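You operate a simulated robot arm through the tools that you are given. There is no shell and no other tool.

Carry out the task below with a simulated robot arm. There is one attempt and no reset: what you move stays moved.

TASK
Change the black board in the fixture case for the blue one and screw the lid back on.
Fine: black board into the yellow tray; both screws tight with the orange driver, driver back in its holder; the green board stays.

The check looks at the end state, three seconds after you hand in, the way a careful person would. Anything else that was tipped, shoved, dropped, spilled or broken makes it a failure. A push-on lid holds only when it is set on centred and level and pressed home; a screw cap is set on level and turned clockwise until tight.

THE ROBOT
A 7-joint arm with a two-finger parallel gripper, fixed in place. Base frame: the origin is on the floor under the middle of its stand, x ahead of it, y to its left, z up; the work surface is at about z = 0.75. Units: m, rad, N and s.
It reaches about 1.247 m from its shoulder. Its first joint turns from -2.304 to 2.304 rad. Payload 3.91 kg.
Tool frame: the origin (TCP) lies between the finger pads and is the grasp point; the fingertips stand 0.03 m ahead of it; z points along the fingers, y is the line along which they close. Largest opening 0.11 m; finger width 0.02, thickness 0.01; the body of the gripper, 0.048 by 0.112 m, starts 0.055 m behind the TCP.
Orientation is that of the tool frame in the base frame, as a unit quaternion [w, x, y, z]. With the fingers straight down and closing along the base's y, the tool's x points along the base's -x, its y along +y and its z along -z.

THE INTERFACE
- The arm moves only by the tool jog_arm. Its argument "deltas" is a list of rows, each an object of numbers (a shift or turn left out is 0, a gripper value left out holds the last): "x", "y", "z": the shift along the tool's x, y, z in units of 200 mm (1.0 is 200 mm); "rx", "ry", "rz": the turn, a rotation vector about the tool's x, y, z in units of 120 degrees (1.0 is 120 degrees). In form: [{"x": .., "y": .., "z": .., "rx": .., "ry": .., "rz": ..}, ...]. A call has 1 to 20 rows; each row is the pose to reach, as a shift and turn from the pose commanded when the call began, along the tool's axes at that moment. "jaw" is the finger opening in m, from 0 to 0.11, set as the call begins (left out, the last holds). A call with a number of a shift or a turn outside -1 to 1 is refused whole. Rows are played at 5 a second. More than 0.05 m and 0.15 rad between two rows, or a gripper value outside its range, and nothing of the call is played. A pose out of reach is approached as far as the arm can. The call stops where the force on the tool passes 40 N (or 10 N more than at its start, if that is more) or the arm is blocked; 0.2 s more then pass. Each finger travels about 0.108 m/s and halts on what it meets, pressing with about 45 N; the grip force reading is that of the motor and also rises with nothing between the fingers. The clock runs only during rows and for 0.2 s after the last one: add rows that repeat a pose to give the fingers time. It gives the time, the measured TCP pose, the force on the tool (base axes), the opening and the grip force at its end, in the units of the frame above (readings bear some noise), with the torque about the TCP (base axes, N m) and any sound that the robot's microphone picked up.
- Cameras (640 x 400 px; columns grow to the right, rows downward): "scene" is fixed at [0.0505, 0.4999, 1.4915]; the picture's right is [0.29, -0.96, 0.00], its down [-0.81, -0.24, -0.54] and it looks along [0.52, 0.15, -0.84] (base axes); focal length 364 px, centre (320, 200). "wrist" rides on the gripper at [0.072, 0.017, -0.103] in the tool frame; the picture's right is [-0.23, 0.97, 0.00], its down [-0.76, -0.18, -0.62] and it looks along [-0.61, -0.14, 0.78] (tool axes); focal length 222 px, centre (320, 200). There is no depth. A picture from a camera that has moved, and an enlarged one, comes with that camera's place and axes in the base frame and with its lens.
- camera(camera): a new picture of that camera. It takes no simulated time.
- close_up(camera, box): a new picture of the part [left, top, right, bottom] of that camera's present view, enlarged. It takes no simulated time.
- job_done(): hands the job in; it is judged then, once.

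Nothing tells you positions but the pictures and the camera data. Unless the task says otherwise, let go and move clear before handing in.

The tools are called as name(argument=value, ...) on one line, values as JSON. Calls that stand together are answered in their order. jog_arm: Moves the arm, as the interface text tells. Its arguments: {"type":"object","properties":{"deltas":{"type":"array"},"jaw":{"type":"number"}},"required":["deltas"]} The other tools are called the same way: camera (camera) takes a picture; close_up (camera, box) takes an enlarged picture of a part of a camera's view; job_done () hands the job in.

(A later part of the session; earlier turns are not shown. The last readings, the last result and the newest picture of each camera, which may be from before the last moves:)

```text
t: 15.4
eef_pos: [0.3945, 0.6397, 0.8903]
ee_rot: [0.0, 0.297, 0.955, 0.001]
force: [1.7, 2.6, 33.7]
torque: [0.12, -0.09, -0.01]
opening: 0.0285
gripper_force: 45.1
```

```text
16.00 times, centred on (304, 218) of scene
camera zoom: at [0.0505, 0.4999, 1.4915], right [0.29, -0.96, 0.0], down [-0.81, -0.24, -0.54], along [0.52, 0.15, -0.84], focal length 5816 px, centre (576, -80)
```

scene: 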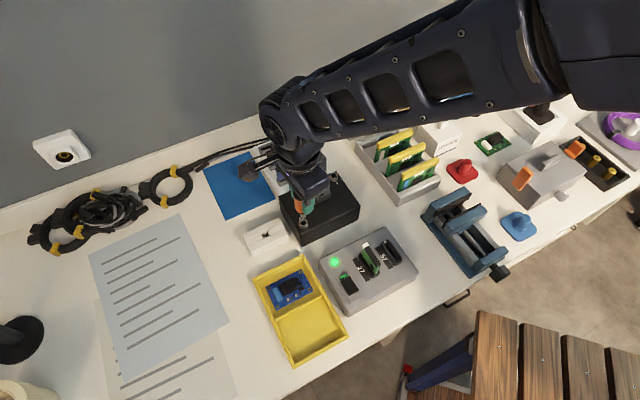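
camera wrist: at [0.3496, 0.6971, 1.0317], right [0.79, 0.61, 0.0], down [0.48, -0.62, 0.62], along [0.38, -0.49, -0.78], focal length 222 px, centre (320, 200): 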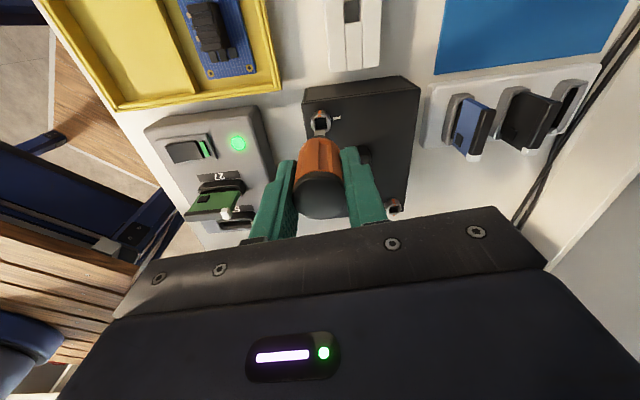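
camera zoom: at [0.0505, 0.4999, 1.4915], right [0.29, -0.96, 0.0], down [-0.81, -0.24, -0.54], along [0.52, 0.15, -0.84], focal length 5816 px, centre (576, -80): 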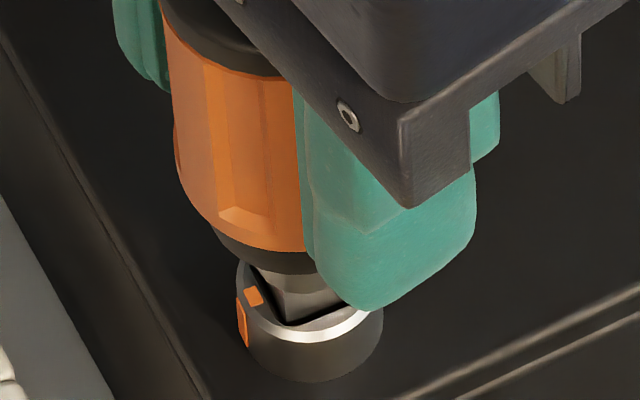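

The bit has bottomed in the socket about 10 mm deep (34 N push). I'll relax the push and turn counter-clockwise 30° to see how the screw responds.

jog_arm(deltas=[{"z": -0.006}, {"z": -0.006, "rz": -0.05}, {"z": -0.006, "rz": -0.1}, {"z": -0.006, "rz": -0.15}, {"z": -0.006, "rz": -0.2}, {"z": -0.006, "rz": -0.25}, {"z": -0.006, "rz": -0.25}])

close_up(camera="wrist", box=[290, 80, 360, 140])

close_up(camera="scene", box=[290, 205, 318, 230])

```text
t: 17.0
eef_pos: [0.394, 0.6396, 0.8897]
ee_rot: [0.0, 0.039, 0.999, 0.0]
force: [2.2, 1.5, 3.8]
torque: [0.13, -0.14, -0.35]
opening: 0.0279
gripper_force: 44.8
```

```text
6.67 times, centred on (325, 110) of wrist
camera zoom: at [0.3236, 0.6613, 0.9927], right [0.3, 0.95, 0.0], down [0.75, -0.24, 0.62], along [0.59, -0.19, -0.78], focal length 1481 px, centre (287, 800)
```

zoom: 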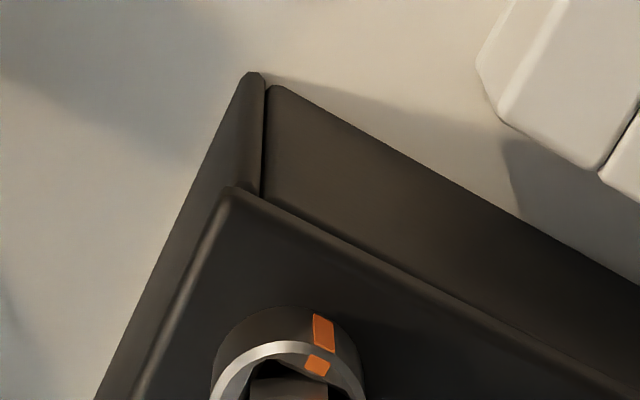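

```text
16.00 times, centred on (304, 218) of scene
camera zoom: at [0.0505, 0.4999, 1.4915], right [0.29, -0.96, 0.0], down [-0.81, -0.24, -0.54], along [0.52, 0.15, -0.84], focal length 5816 px, centre (576, -80)
```

zoom: 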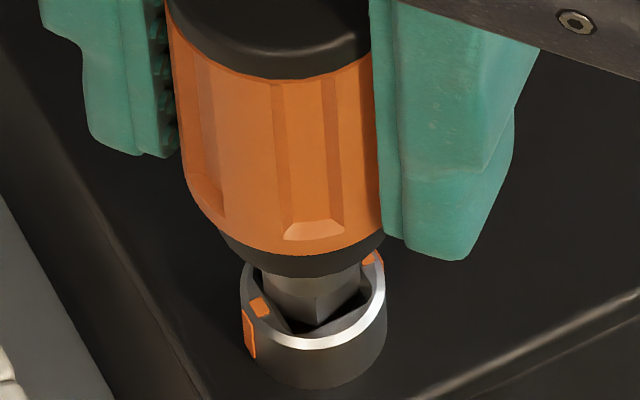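

The screw has started to move (orange marks turned roughly 10° CCW after taking up the play), with about 0.35 N·m resistance. I'll continue counter-clockwise.

jog_arm(deltas=[{"rz": -0.05}, {"rz": -0.1}, {"rz": -0.15}, {"rz": -0.2}, {"rz": -0.25}, {"rz": -0.25}])

close_up(camera="wrist", box=[290, 80, 360, 140])

close_up(camera="scene", box=[290, 205, 318, 230])

```text
t: 18.4
eef_pos: [0.3953, 0.639, 0.8908]
ee_rot: [0.0, -0.221, 0.975, 0.0]
force: [0.6, -2.6, 0.6]
torque: [-0.07, -0.05, -0.39]
opening: 0.0282
gripper_force: 44.9
```

```text
6.67 times, centred on (325, 110) of wrist
camera zoom: at [0.3225, 0.6232, 0.9928], right [-0.21, 0.98, 0.0], down [0.76, 0.17, 0.62], along [0.61, 0.13, -0.78], focal length 1481 px, centre (287, 800)
```

zoom: 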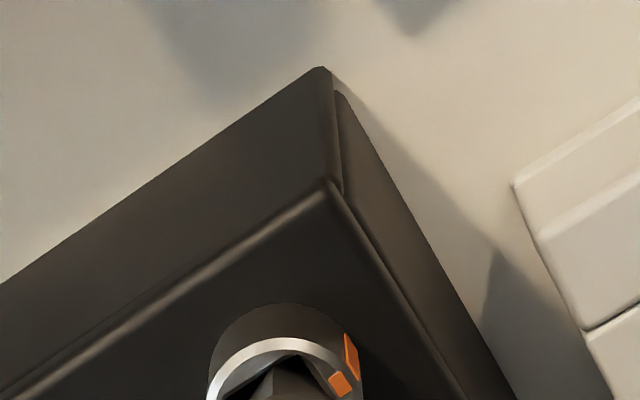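

```text
16.00 times, centred on (304, 218) of scene
camera zoom: at [0.0505, 0.4999, 1.4915], right [0.29, -0.96, 0.0], down [-0.81, -0.24, -0.54], along [0.52, 0.15, -0.84], focal length 5816 px, centre (576, -80)
```

zoom: 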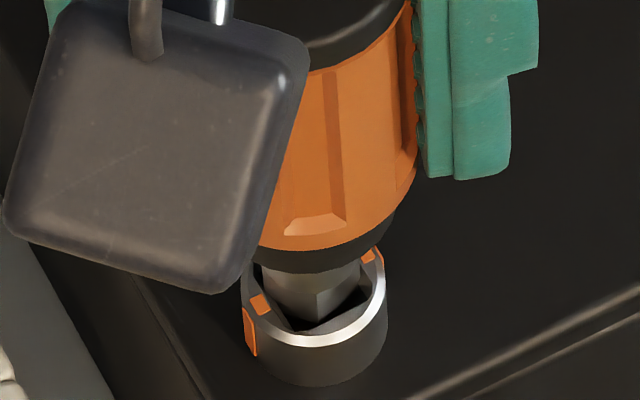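

The screw stopped after about 7° and the handle slipped in my fingers (torque ≈0.37 N·m), so it is not yielding that way. I'll turn back clockwise and observe whether the marks move that way instead.

jog_arm(deltas=[{"rz": 0.05}, {"rz": 0.1}, {"rz": 0.15}, {"rz": 0.2}, {"rz": 0.25}, {"rz": 0.3}, {"rz": 0.35}, {"rz": 0.35}])

close_up(camera="scene", box=[290, 205, 318, 230])

close_up(camera="scene", box=[270, 160, 370, 250])

```text
t: 20.2
eef_pos: [0.3949, 0.6404, 0.8916]
ee_rot: [0.0, 0.144, 0.99, 0.0]
force: [0.6, 0.4, -1.5]
torque: [-0.06, -0.01, 0.0]
opening: 0.0284
gripper_force: 44.7
```

```text
16.00 times, centred on (304, 218) of scene
camera zoom: at [0.0505, 0.4999, 1.4915], right [0.29, -0.96, 0.0], down [-0.81, -0.24, -0.54], along [0.52, 0.15, -0.84], focal length 5816 px, centre (576, -80)
```

zoom: 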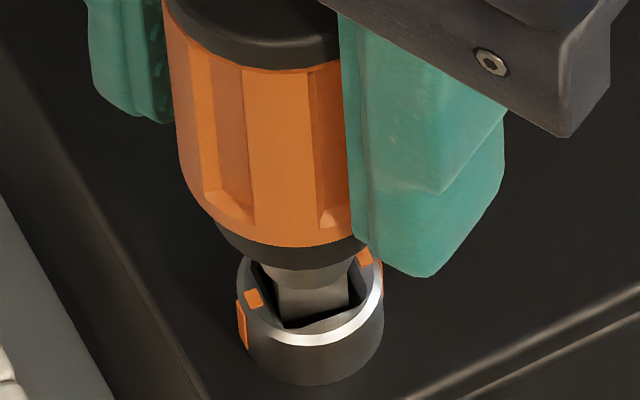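

```text
4.44 times, centred on (320, 205) of scene
camera zoom: at [0.0505, 0.4999, 1.4915], right [0.29, -0.96, 0.0], down [-0.81, -0.24, -0.54], along [0.52, 0.15, -0.84], focal length 1615 px, centre (320, 178)
```

zoom: 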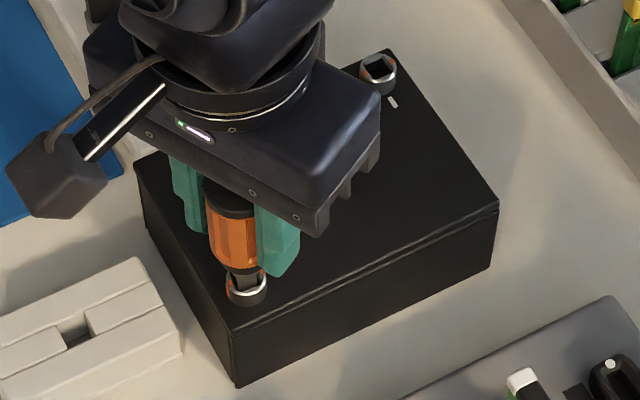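

The screw sprang back to its original position, so CCW it was only elastically deflected. Now I'll continue clockwise to test the other direction.

jog_arm(deltas=[{"rz": 0.05}, {"rz": 0.1}, {"rz": 0.15}, {"rz": 0.2}, {"rz": 0.25}, {"rz": 0.25}])

close_up(camera="scene", box=[290, 205, 318, 230])

```text
t: 21.6
eef_pos: [0.3953, 0.6391, 0.8899]
ee_rot: [0.001, 0.396, 0.918, 0.001]
force: [-3.2, -0.5, 4.9]
torque: [-0.01, 0.16, 0.0]
opening: 0.0283
gripper_force: 45.1
```

```text
16.00 times, centred on (304, 218) of scene
camera zoom: at [0.0505, 0.4999, 1.4915], right [0.29, -0.96, 0.0], down [-0.81, -0.24, -0.54], along [0.52, 0.15, -0.84], focal length 5816 px, centre (576, -80)
```

zoom: 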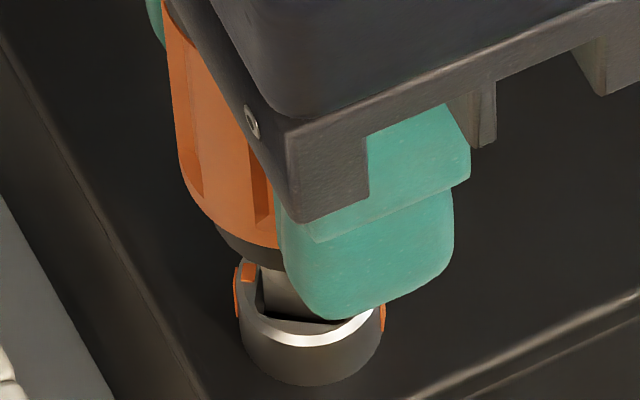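

Clockwise the screw turns freely (marks moved ~30° toward the tick, zero torque), so the screws are at their loose end now and tighten clockwise toward the tick. I'll turn it back to the loose end, then return the driver to its holder so I can lift the lid.

jog_arm(deltas=[{"rz": -0.05}, {"rz": -0.1}, {"rz": -0.15}, {"rz": -0.2}, {"rz": -0.25}, {"rz": -0.3}, {"rz": -0.35}, {"rz": -0.4}, {"rz": -0.45}, {"rz": -0.48}, {"rz": -0.48}])

close_up(camera="scene", box=[290, 205, 318, 230])

close_up(camera="scene", box=[322, 164, 346, 184])

```text
t: 24.0
eef_pos: [0.395, 0.6396, 0.8898]
ee_rot: [0.0, -0.097, 0.995, 0.0]
force: [-0.1, -0.3, -0.8]
torque: [-0.03, 0.0, -0.04]
opening: 0.028
gripper_force: 45.2
```

```text
16.00 times, centred on (304, 218) of scene
camera zoom: at [0.0505, 0.4999, 1.4915], right [0.29, -0.96, 0.0], down [-0.81, -0.24, -0.54], along [0.52, 0.15, -0.84], focal length 5816 px, centre (576, -80)
```

zoom: 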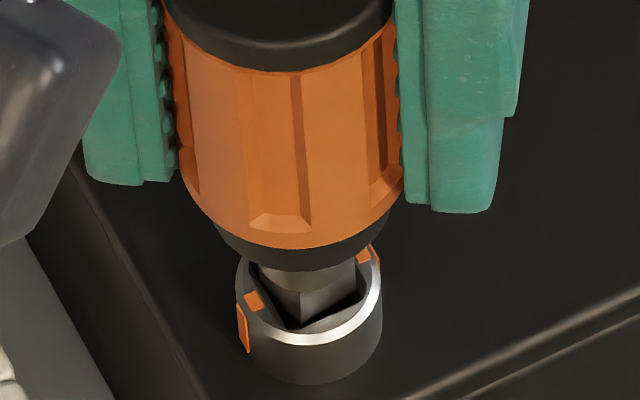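

```text
16.00 times, centred on (334, 174) of scene
camera zoom: at [0.0505, 0.4999, 1.4915], right [0.29, -0.96, 0.0], down [-0.81, -0.24, -0.54], along [0.52, 0.15, -0.84], focal length 5816 px, centre (96, 616)
```

zoom: 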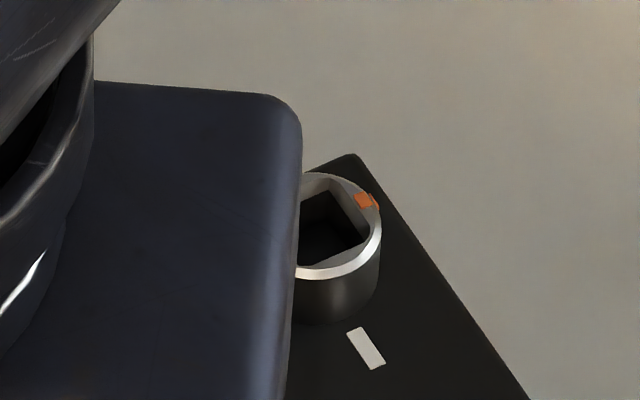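

The marks are back at the start position. I'll centre the bit in its play, then withdraw it upward.

jog_arm(deltas=[{"rz": 0.045}, {"rz": 0.09}, {"rz": 0.09, "z": -0.02}, {"rz": 0.09, "z": -0.05}, {"rz": 0.09, "z": -0.1}, {"rz": 0.09, "z": -0.15}, {"rz": 0.09, "z": -0.2}, {"rz": 0.09, "z": -0.2}])

close_up(camera="scene", box=[285, 195, 321, 230])

camera(camera="wrist")

close_up(camera="wrist", box=[300, 110, 348, 140])

```text
t: 25.8
eef_pos: [0.3956, 0.6412, 0.9291]
ee_rot: [0.0, -0.001, 1.0, 0.0]
force: [-0.3, 0.3, -0.7]
torque: [-0.02, 0.01, 0.0]
opening: 0.0285
gripper_force: 45.0
```

```text
11.43 times, centred on (303, 212) of scene
camera zoom: at [0.0505, 0.4999, 1.4915], right [0.29, -0.96, 0.0], down [-0.81, -0.24, -0.54], along [0.52, 0.15, -0.84], focal length 4154 px, centre (514, 57)
```

zoom: 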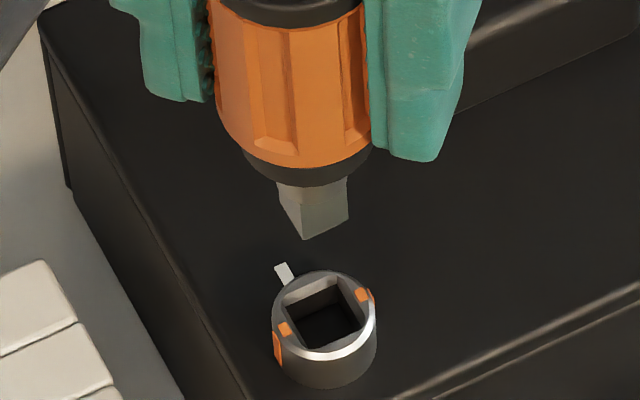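

```text
taken
camera wrist: at [0.3238, 0.6566, 1.0327], right [0.22, 0.97, 0.0], down [0.76, -0.17, 0.62], along [0.61, -0.14, -0.78], focal length 222 px, centre (320, 200)
```

wrist: 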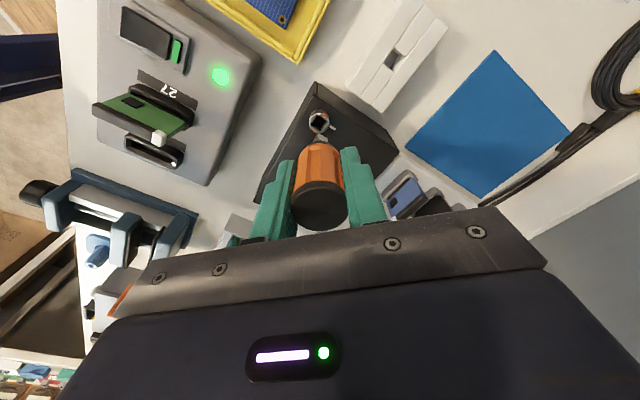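

```text
13.33 times, centred on (324, 125) of wrist
camera zoom: at [0.3238, 0.6566, 1.0327], right [0.22, 0.97, 0.0], down [0.76, -0.17, 0.62], along [0.61, -0.14, -0.78], focal length 2962 px, centre (267, 1200)
```

zoom: 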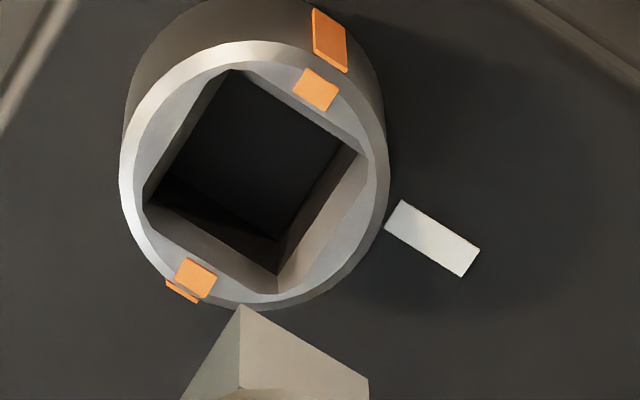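

The bit came out aligned with the socket. Next I'll locate the holder's square pocket precisely to return the driver.

close_up(camera="wrist", box=[364, 35, 420, 80])

close_up(camera="scene", box=[240, 215, 300, 260])

```text
8.89 times, centred on (392, 58) of wrist
camera zoom: at [0.3238, 0.6566, 1.0327], right [0.22, 0.97, 0.0], down [0.76, -0.17, 0.62], along [0.61, -0.14, -0.78], focal length 1974 px, centre (-320, 1467)
```

zoom: 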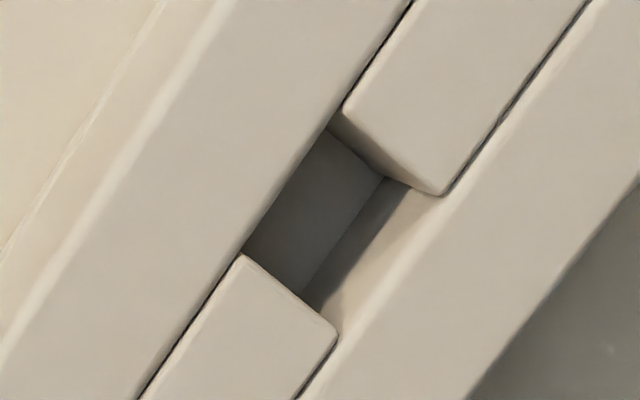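

```text
8.89 times, centred on (270, 238) of scene
camera zoom: at [0.0505, 0.4999, 1.4915], right [0.29, -0.96, 0.0], down [-0.81, -0.24, -0.54], along [0.52, 0.15, -0.84], focal length 3231 px, centre (764, -133)
```

zoom: 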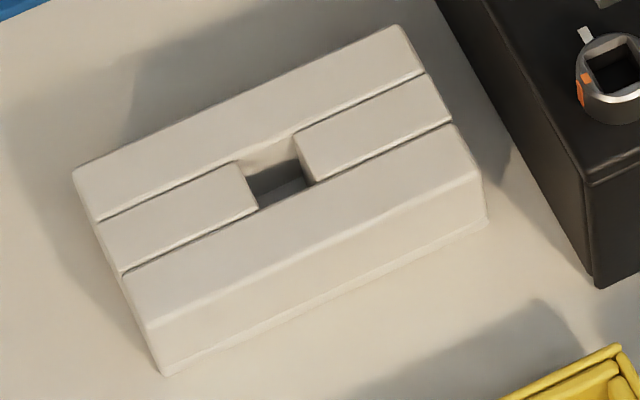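

The pocket is about 15 mm wide, centred near (0.369, 0.721) with its top at z≈0.775, so there is plenty of room for the 9 mm bit. I'll move over it and stop just above to verify.

jog_arm(deltas=[{"x": 0.03, "y": 0.1}, {"x": 0.067, "y": 0.2}, {"x": 0.1, "y": 0.3}, {"x": 0.134, "y": 0.408}, {"x": 0.134, "y": 0.408, "z": 0.1}, {"x": 0.134, "y": 0.408, "z": 0.2}, {"x": 0.134, "y": 0.408, "z": 0.3}, {"x": 0.134, "y": 0.408, "z": 0.37}, {"x": 0.134, "y": 0.408, "z": 0.37}])

close_up(camera="wrist", box=[290, 90, 354, 150])

close_up(camera="scene", box=[240, 200, 300, 250])

```text
t: 27.8
eef_pos: [0.3683, 0.7221, 0.8564]
ee_rot: [0.0, -0.002, 1.0, 0.0]
force: [0.2, -0.3, -0.6]
torque: [-0.03, 0.01, -0.02]
opening: 0.0281
gripper_force: 45.1
```

```text
6.67 times, centred on (322, 120) of wrist
camera zoom: at [0.2954, 0.7381, 0.9599], right [0.22, 0.97, 0.0], down [0.76, -0.17, 0.62], along [0.61, -0.14, -0.78], focal length 1481 px, centre (307, 733)
```

zoom: 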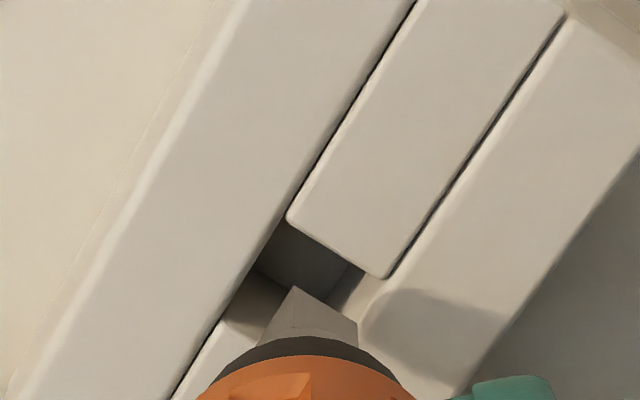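

```text
8.00 times, centred on (270, 225) of scene
camera zoom: at [0.0505, 0.4999, 1.4915], right [0.29, -0.96, 0.0], down [-0.81, -0.24, -0.54], along [0.52, 0.15, -0.84], focal length 2908 px, centre (720, 0)
```

zoom: 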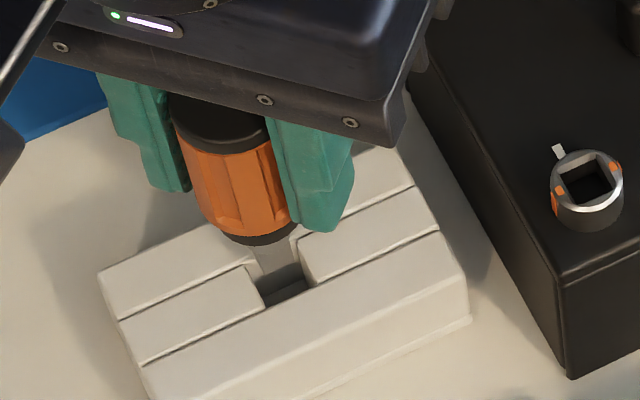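

close_up(camera="scene", box=[264, 222, 284, 240])

close_up(camera="wrist", box=[308, 118, 336, 142])

```text
16.00 times, centred on (274, 231) of scene
camera zoom: at [0.0505, 0.4999, 1.4915], right [0.29, -0.96, 0.0], down [-0.81, -0.24, -0.54], along [0.52, 0.15, -0.84], focal length 5816 px, centre (1056, -296)
```

zoom: 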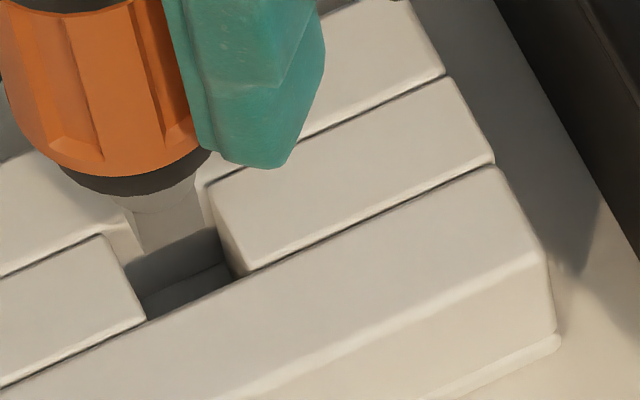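

```text
16.00 times, centred on (322, 130) of wrist
camera zoom: at [0.2954, 0.7381, 0.9599], right [0.22, 0.97, 0.0], down [0.76, -0.17, 0.62], along [0.61, -0.14, -0.78], focal length 3554 px, centre (288, 1320)
```

zoom: 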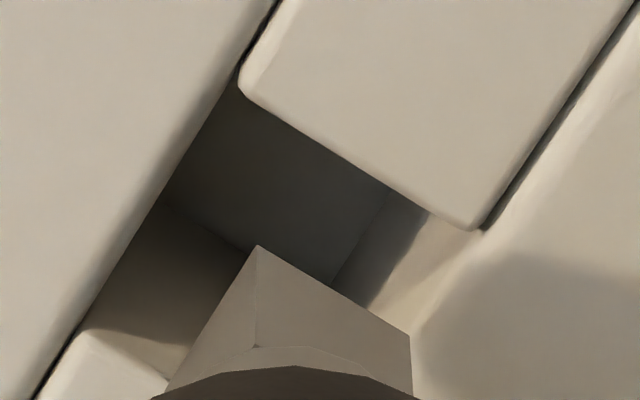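

Both views put the bit within about 1 mm of the pocket centre. Lowering it in.

jog_arm(deltas=[{"x": -0.004, "z": 0.03}, {"x": -0.004, "z": 0.06}, {"x": -0.004, "z": 0.09}, {"x": -0.004, "z": 0.12}, {"x": -0.004, "z": 0.15}, {"x": -0.004, "z": 0.175}, {"x": -0.004, "z": 0.175}])

close_up(camera="scene", box=[240, 200, 300, 250])

close_up(camera="wrist", box=[290, 90, 354, 150])

```text
t: 29.2
eef_pos: [0.368, 0.7218, 0.8255]
ee_rot: [0.001, -0.002, 1.0, 0.001]
force: [-2.3, -7.8, 11.9]
torque: [-0.42, 0.05, 0.01]
opening: 0.0284
gripper_force: 44.5
stopped in row 7: the force on the tool passed its limit at 42 N (the readings are from after the stop); the commanded pose is now the measured one
```

```text
8.00 times, centred on (270, 225) of scene
camera zoom: at [0.0505, 0.4999, 1.4915], right [0.29, -0.96, 0.0], down [-0.81, -0.24, -0.54], along [0.52, 0.15, -0.84], focal length 2908 px, centre (720, 0)
```

zoom: 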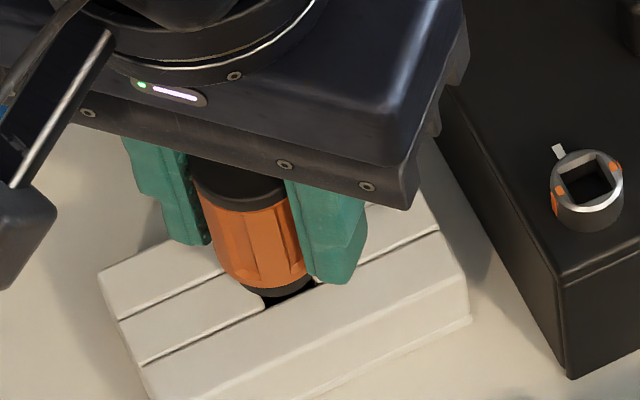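

```text
6.67 times, centred on (322, 120) of wrist
camera zoom: at [0.2963, 0.7377, 0.9286], right [0.22, 0.97, 0.0], down [0.76, -0.18, 0.62], along [0.61, -0.14, -0.78], focal length 1481 px, centre (307, 733)
```

zoom: 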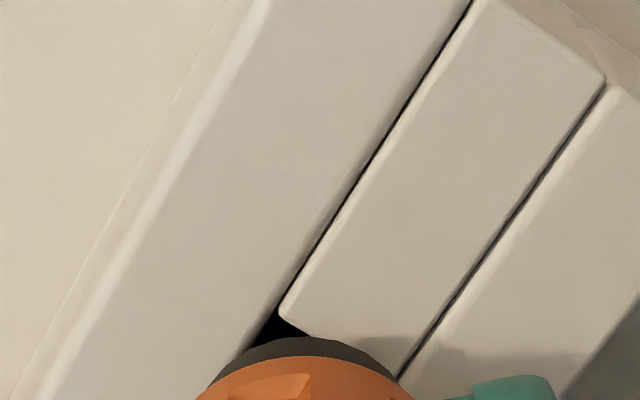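

The descent stopped on contact about 7 mm before I expected the floor. I'll look closely before doing anything else.

close_up(camera="scene", box=[260, 222, 288, 244])

camera(camera="wrist")

```text
16.00 times, centred on (274, 233) of scene
camera zoom: at [0.0505, 0.4999, 1.4915], right [0.29, -0.96, 0.0], down [-0.81, -0.24, -0.54], along [0.52, 0.15, -0.84], focal length 5816 px, centre (1056, -328)
```

zoom: 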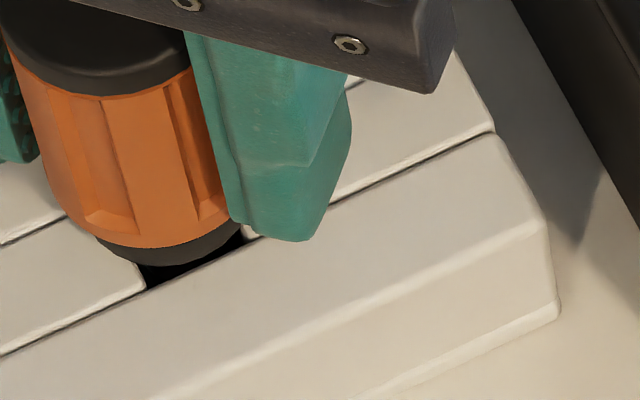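

```text
taken
camera wrist: at [0.2963, 0.7377, 0.9286], right [0.22, 0.97, 0.0], down [0.76, -0.18, 0.62], along [0.61, -0.14, -0.78], focal length 222 px, centre (320, 200)
```

wrist: 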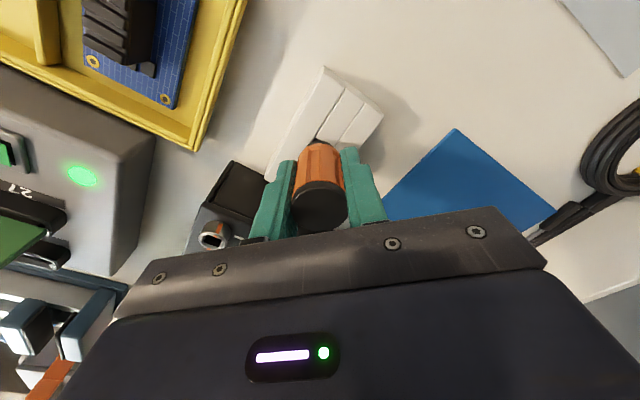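

The collar is back to nearly its original depth in the holder, so this is probably the bit touching the pocket floor. I'll relax the push slightly and check the residual force.

jog_arm(deltas=[{"z": -0.005}, {"z": -0.005}])

close_up(camera="scene", box=[260, 212, 288, 244])

```text
t: 29.9
eef_pos: [0.3691, 0.721, 0.8261]
ee_rot: [0.001, -0.002, 1.0, 0.002]
force: [0.0, -1.0, 1.6]
torque: [-0.03, 0.0, 0.0]
opening: 0.0282
gripper_force: 45.0
```

```text
12.50 times, centred on (274, 228) of scene
camera zoom: at [0.0505, 0.4999, 1.4915], right [0.29, -0.96, 0.0], down [-0.81, -0.24, -0.54], along [0.52, 0.15, -0.84], focal length 4543 px, centre (895, -150)
```

zoom: 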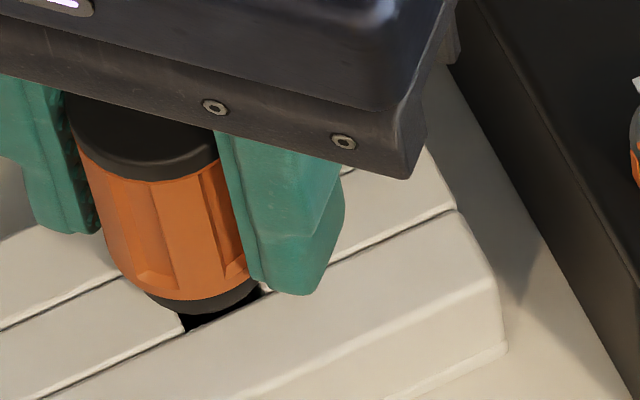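

The driver sits at its original height with almost no residual force. I'll open the jaws to release it and check that it stands.

jog_arm(deltas=[{}, {}, {}], jaw=0.06)

close_up(camera="scene", box=[250, 202, 298, 250])

camera(camera="wrist")

```text
t: 30.6
eef_pos: [0.3695, 0.7222, 0.8267]
ee_rot: [0.0, -0.001, 1.0, 0.002]
force: [0.2, -0.1, 0.0]
torque: [0.01, -0.02, 0.0]
opening: 0.0601
gripper_force: 0.1
```

```text
8.33 times, centred on (274, 226) of scene
camera zoom: at [0.0505, 0.4999, 1.4915], right [0.29, -0.96, 0.0], down [-0.81, -0.24, -0.54], along [0.52, 0.15, -0.84], focal length 3029 px, centre (703, -17)
```

zoom: 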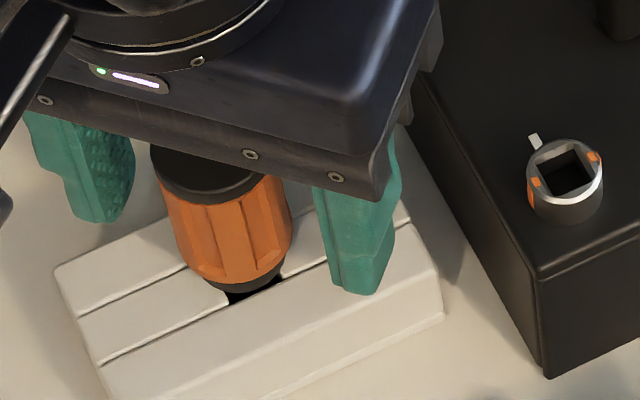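

```text
taken
camera wrist: at [0.2964, 0.7377, 0.9288], right [0.22, 0.97, 0.0], down [0.76, -0.18, 0.62], along [0.61, -0.14, -0.78], focal length 222 px, centre (320, 200)
```

wrist: 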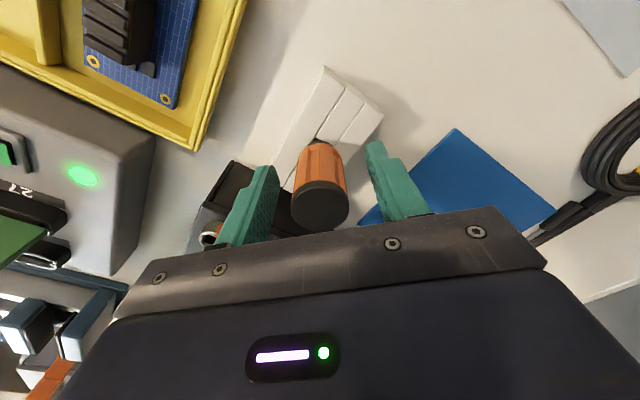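

The driver stands on its own in the holder. I'll rise clear and then look at the lid handle.

jog_arm(deltas=[{"z": -0.1}, {"z": -0.2}, {"z": -0.3}, {"z": -0.4}, {"z": -0.5}, {"z": -0.6}, {"z": -0.6}])

close_up(camera="scene", box=[230, 190, 310, 250])

camera(camera="wrist")

```text
t: 32.2
eef_pos: [0.3693, 0.7213, 0.9453]
ee_rot: [0.001, -0.001, 1.0, 0.002]
force: [0.0, -0.1, 0.0]
torque: [-0.03, 0.0, 0.01]
opening: 0.0601
gripper_force: 0.1
```

```text
6.67 times, centred on (270, 220) of scene
camera zoom: at [0.0505, 0.4999, 1.4915], right [0.29, -0.96, 0.0], down [-0.81, -0.24, -0.54], along [0.52, 0.15, -0.84], focal length 2423 px, centre (653, 67)
```

zoom: 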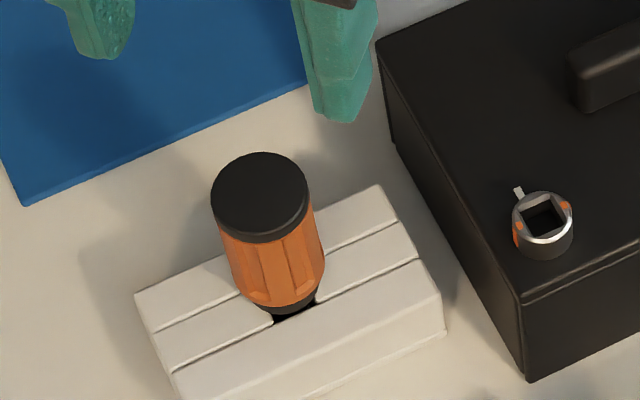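

```text
taken
camera wrist: at [0.2961, 0.7369, 1.0482], right [0.22, 0.97, 0.0], down [0.76, -0.18, 0.62], along [0.61, -0.14, -0.78], focal length 222 px, centre (320, 200)
```

wrist: 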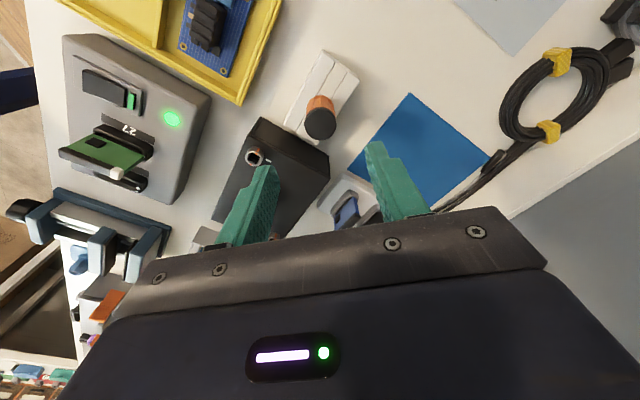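

The driver stands exactly as at the start. Now I'll go over the lid with the gripper turned to close across the handle bar.

jog_arm(deltas=[{"x": -0.05, "y": -0.055, "z": -0.05, "rz": 0.05}, {"x": -0.1, "y": -0.11, "z": -0.1, "rz": 0.1}, {"x": -0.15, "y": -0.17, "z": -0.15, "rz": 0.15}, {"x": -0.2, "y": -0.23, "z": -0.175, "rz": 0.2}, {"x": -0.26, "y": -0.29, "z": -0.175, "rz": 0.25}, {"x": -0.31, "y": -0.35, "z": -0.175, "rz": 0.3}, {"x": -0.36, "y": -0.4, "z": -0.175, "rz": 0.358}, {"x": -0.36, "y": -0.4, "z": -0.175, "rz": 0.358}])

camera(camera="wrist")

close_up(camera="wrist", box=[240, 80, 400, 200])

close_up(camera="scene", box=[270, 160, 370, 250])

```text
t: 34.0
eef_pos: [0.442, 0.6402, 0.9808]
ee_rot: [-0.001, 0.365, 0.931, 0.002]
force: [-0.9, 1.1, -0.5]
torque: [-0.01, -0.02, 0.02]
opening: 0.0601
gripper_force: 0.0
```

```text
taken
camera wrist: at [0.3995, 0.702, 1.0836], right [0.83, 0.56, 0.0], down [0.44, -0.65, 0.62], along [0.35, -0.51, -0.78], focal length 222 px, centre (320, 200)
```

wrist: 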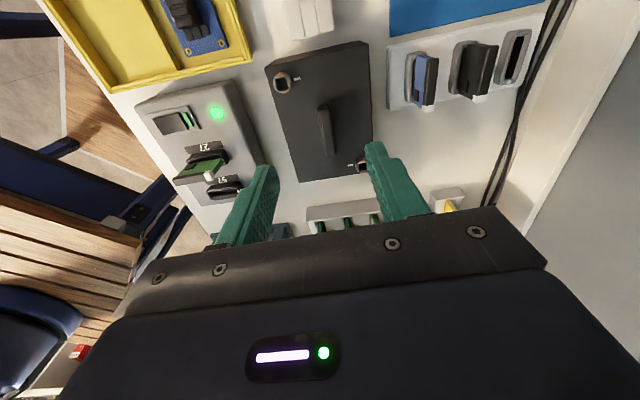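

```text
3.33 times, centred on (320, 140) of wrist
camera zoom: at [0.3995, 0.702, 1.0836], right [0.83, 0.56, 0.0], down [0.44, -0.65, 0.62], along [0.35, -0.51, -0.78], focal length 740 px, centre (320, 400)
```

zoom: 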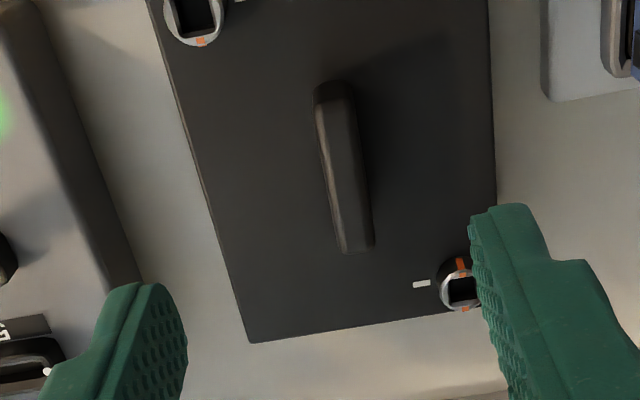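

```text
4.44 times, centred on (320, 205) of scene
camera zoom: at [0.0505, 0.4999, 1.4915], right [0.29, -0.96, 0.0], down [-0.81, -0.24, -0.54], along [0.52, 0.15, -0.84], focal length 1615 px, centre (320, 178)
```

zoom: 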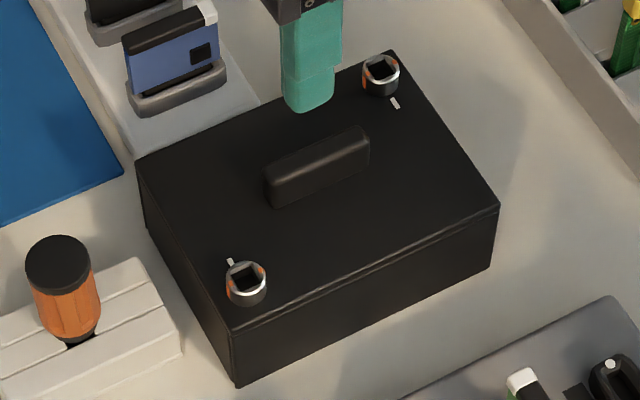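

The handle bar is ~55 mm long, ~10 mm wide, centred near (0.459, 0.627) at −45.7°, its top at z≈0.845 and the lid at z≈0.818. I'll move over it, correct the yaw, and descend part-way.

jog_arm(deltas=[{"x": -0.06, "y": 0.006, "rz": 0.012}, {"x": -0.115, "y": 0.011, "rz": 0.024, "z": 0.05}, {"x": -0.115, "y": 0.011, "rz": 0.024, "z": 0.15}, {"x": -0.115, "y": 0.011, "rz": 0.024, "z": 0.25}, {"x": -0.115, "y": 0.011, "rz": 0.024, "z": 0.35}, {"x": -0.115, "y": 0.011, "rz": 0.024, "z": 0.45}, {"x": -0.115, "y": 0.011, "rz": 0.024, "z": 0.5}, {"x": -0.115, "y": 0.011, "rz": 0.024, "z": 0.5}])

camera(camera="wrist")

close_up(camera="wrist", box=[250, 120, 390, 240])

close_up(camera="scene", box=[270, 150, 370, 240])

```text
t: 35.9
eef_pos: [0.4602, 0.6269, 0.882]
ee_rot: [0.0, 0.388, 0.922, 0.003]
force: [0.3, 0.5, -0.2]
torque: [0.01, -0.01, -0.01]
opening: 0.0599
gripper_force: 0.0
```

```text
taken
camera wrist: at [0.4215, 0.6901, 0.9843], right [0.85, 0.52, 0.0], down [0.41, -0.67, 0.62], along [0.32, -0.53, -0.78], focal length 222 px, centre (320, 200)
```

wrist: 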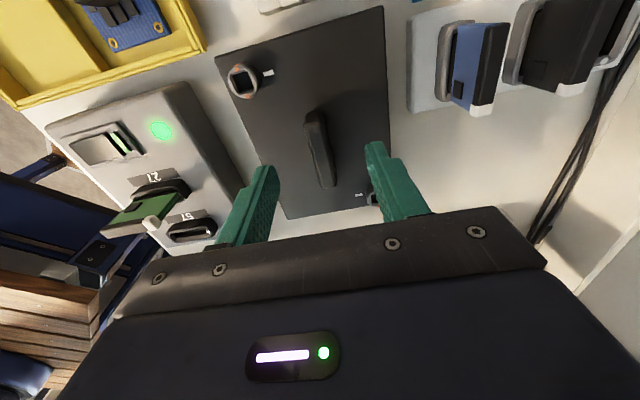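

```text
3.33 times, centred on (320, 180) of wrist
camera zoom: at [0.4215, 0.6901, 0.9843], right [0.85, 0.52, 0.0], down [0.41, -0.67, 0.62], along [0.32, -0.53, -0.78], focal length 740 px, centre (320, 267)
```

zoom: 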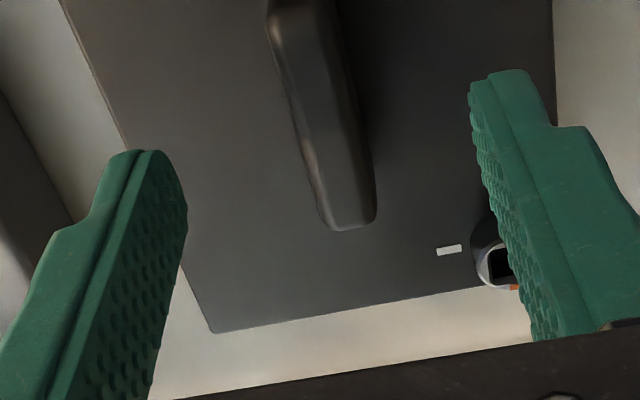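

```text
4.44 times, centred on (320, 195) of scene
camera zoom: at [0.0505, 0.4999, 1.4915], right [0.29, -0.96, 0.0], down [-0.81, -0.24, -0.54], along [0.52, 0.15, -0.84], focal length 1615 px, centre (320, 222)
```

zoom: 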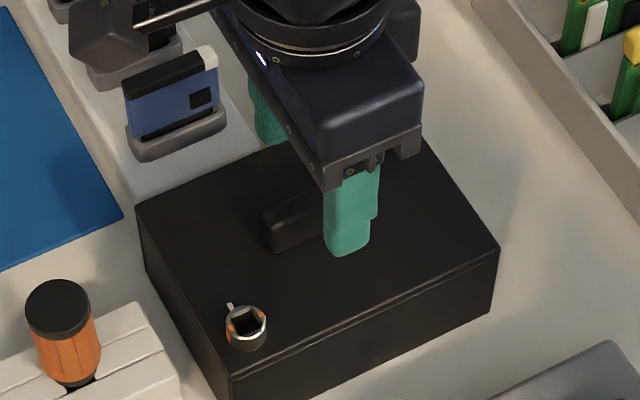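

The bar is centred between the fingers. I'll go down to just above the lid surface and grip it.

jog_arm(deltas=[{"z": 0.04}, {"z": 0.08}, {"z": 0.12}, {"z": 0.145}, {"z": 0.145}])

jog_arm(deltas=[{}, {}, {}, {}], jaw=0.0)

close_up(camera="scene", box=[270, 150, 370, 240])

```text
t: 37.0
eef_pos: [0.4606, 0.6267, 0.8516]
ee_rot: [0.0, 0.387, 0.922, 0.001]
force: [-0.5, -0.5, -0.7]
torque: [0.03, -0.01, 0.0]
opening: 0.0602
gripper_force: 0.1
```

```text
t: 38.0
eef_pos: [0.4607, 0.6282, 0.8528]
ee_rot: [0.0, 0.387, 0.922, 0.002]
force: [0.9, 1.5, 0.2]
torque: [0.01, 0.04, 0.06]
opening: 0.013
gripper_force: 45.1
```

```text
4.44 times, centred on (320, 195) of scene
camera zoom: at [0.0505, 0.4999, 1.4915], right [0.29, -0.96, 0.0], down [-0.81, -0.24, -0.54], along [0.52, 0.15, -0.84], focal length 1615 px, centre (320, 222)
```

zoom: 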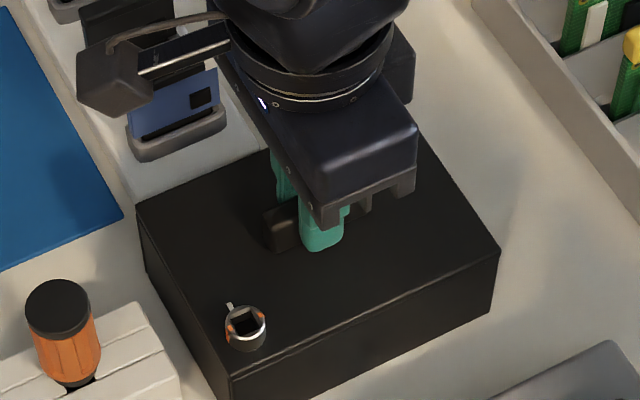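

The bar is gripped at 13 mm. I'll lift just 3 mm to test whether the lid is free, watching the force and the picture.

jog_arm(deltas=[{"z": -0.005}, {"z": -0.01}, {"z": -0.015}, {"z": -0.015}])

close_up(camera="scene", box=[270, 170, 370, 250])

```text
t: 39.0
eef_pos: [0.4588, 0.6264, 0.8547]
ee_rot: [0.0, 0.387, 0.922, 0.002]
force: [-0.1, 0.4, -0.8]
torque: [-0.03, 0.0, -0.02]
opening: 0.0133
gripper_force: 45.2
```

```text
5.00 times, centred on (320, 210) of scene
camera zoom: at [0.0505, 0.4999, 1.4915], right [0.29, -0.96, 0.0], down [-0.81, -0.24, -0.54], along [0.52, 0.15, -0.84], focal length 1817 px, centre (320, 150)
```

zoom: 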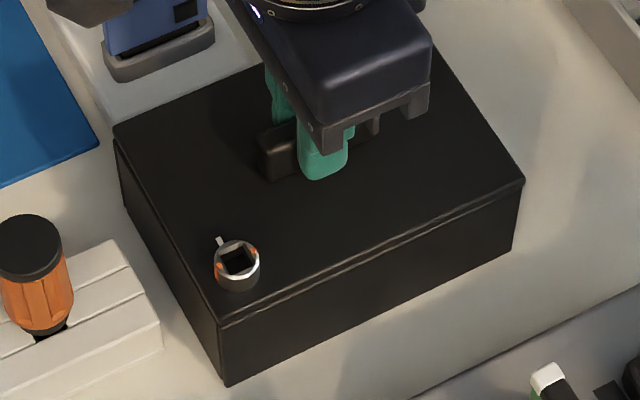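

Force is negligible. I'll lift a few more millimetres and check for a gap.

jog_arm(deltas=[{"z": -0.01}, {"z": -0.02}, {"z": -0.03}, {"z": -0.04}, {"z": -0.04}])

close_up(camera="scene", box=[270, 170, 370, 250])

camera(camera="wrist")

```text
t: 40.2
eef_pos: [0.4611, 0.6289, 0.863]
ee_rot: [-0.001, 0.387, 0.922, 0.002]
force: [0.4, 0.0, -0.1]
torque: [0.02, -0.01, -0.01]
opening: 0.0131
gripper_force: 44.8
```

```text
5.00 times, centred on (320, 210) of scene
camera zoom: at [0.0505, 0.4999, 1.4915], right [0.29, -0.96, 0.0], down [-0.81, -0.24, -0.54], along [0.52, 0.15, -0.84], focal length 1817 px, centre (320, 150)
```

zoom: 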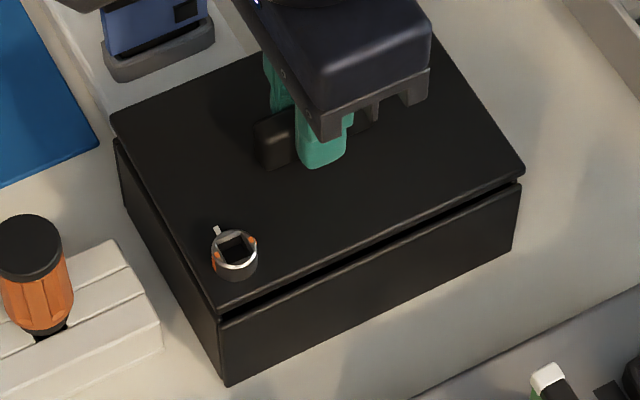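

```text
taken
camera wrist: at [0.4216, 0.6912, 0.9658], right [0.85, 0.52, 0.0], down [0.41, -0.67, 0.62], along [0.32, -0.53, -0.78], focal length 222 px, centre (320, 200)
```

wrist: 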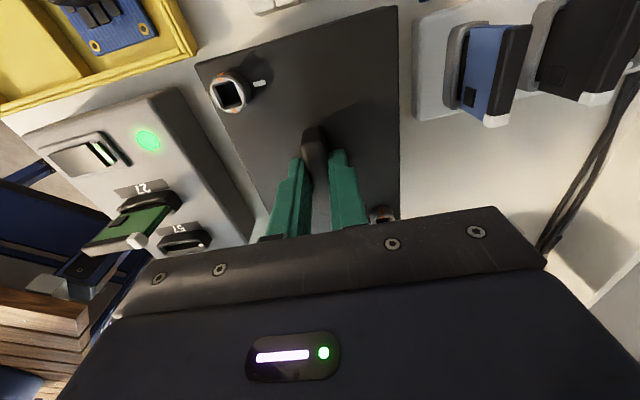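

The lid lifts freely with both screws captive in it. I'll raise it straight up 10 cm and look inside the case.

jog_arm(deltas=[{"z": -0.1}, {"z": -0.2}, {"z": -0.3}, {"z": -0.4}, {"z": -0.5}, {"z": -0.6}, {"z": -0.6}])

camera(camera="scene")

close_up(camera="scene", box=[260, 130, 390, 250])

camera(camera="wrist")

```text
t: 41.9
eef_pos: [0.4609, 0.6285, 0.9827]
ee_rot: [0.0, 0.388, 0.922, 0.002]
force: [-0.4, -0.4, -0.8]
torque: [0.0, 0.0, 0.0]
opening: 0.0001
gripper_force: 37.8
```

```text
taken
```

scene: 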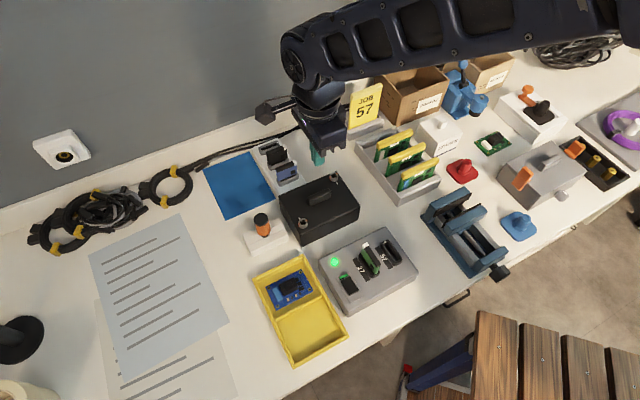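

```text
3.33 times, centred on (325, 190) of scene
camera zoom: at [0.0505, 0.4999, 1.4915], right [0.29, -0.96, 0.0], down [-0.81, -0.24, -0.54], along [0.52, 0.15, -0.84], focal length 1212 px, centre (303, 233)
```

zoom: 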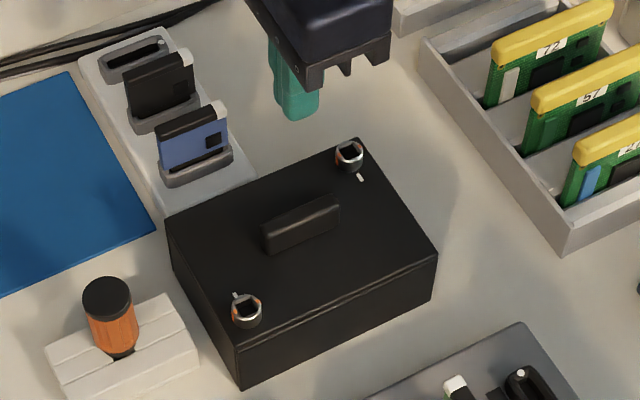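

```text
taken
camera wrist: at [0.4225, 0.6902, 1.0856], right [0.85, 0.52, 0.0], down [0.41, -0.67, 0.62], along [0.32, -0.53, -0.78], focal length 222 px, centre (320, 200)
```

wrist: 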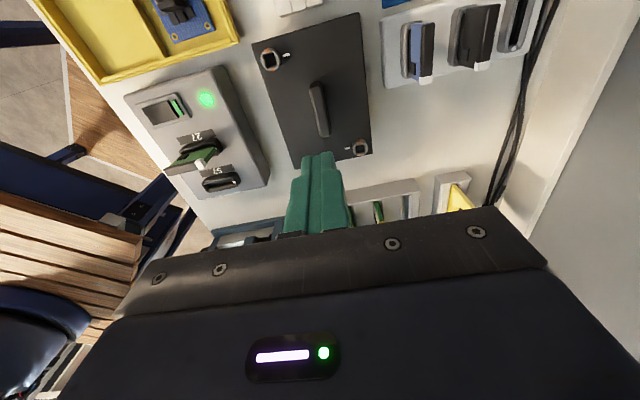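

The bar slipped out of the fingers during the fast lift and the lid dropped back onto the case. I'll inspect how it is sitting now.

close_up(camera="scene", box=[275, 170, 365, 245])

close_up(camera="wrist", box=[240, 10, 390, 170])

close_up(camera="wrist", box=[300, 70, 340, 145])

```text
5.33 times, centred on (320, 208) of scene
camera zoom: at [0.0505, 0.4999, 1.4915], right [0.29, -0.96, 0.0], down [-0.81, -0.24, -0.54], along [0.52, 0.15, -0.84], focal length 1938 px, centre (320, 160)
```

zoom: 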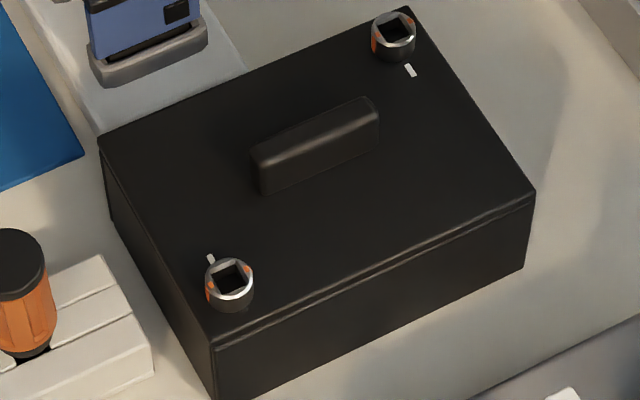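

```text
2.50 times, centred on (315, 90) of wrist
camera zoom: at [0.4225, 0.6902, 1.0856], right [0.85, 0.52, 0.0], down [0.41, -0.67, 0.62], along [0.32, -0.53, -0.78], focal length 555 px, centre (332, 475)
```

zoom: 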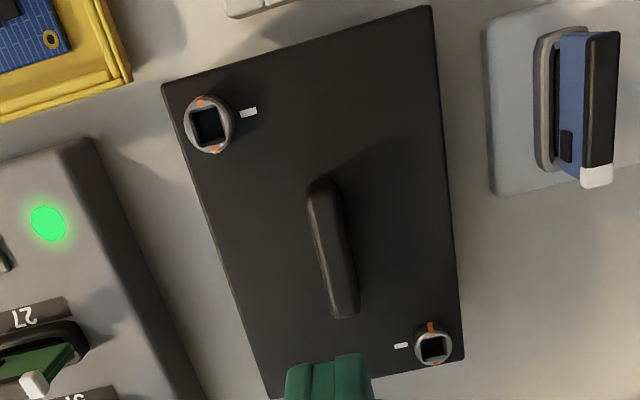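

```text
5.33 times, centred on (320, 108) of wrist
camera zoom: at [0.4225, 0.6902, 1.0856], right [0.85, 0.52, 0.0], down [0.41, -0.67, 0.62], along [0.32, -0.53, -0.78], focal length 1185 px, centre (320, 693)
```

zoom: 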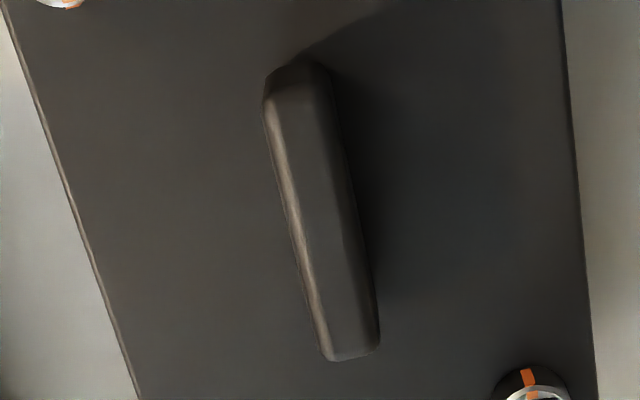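

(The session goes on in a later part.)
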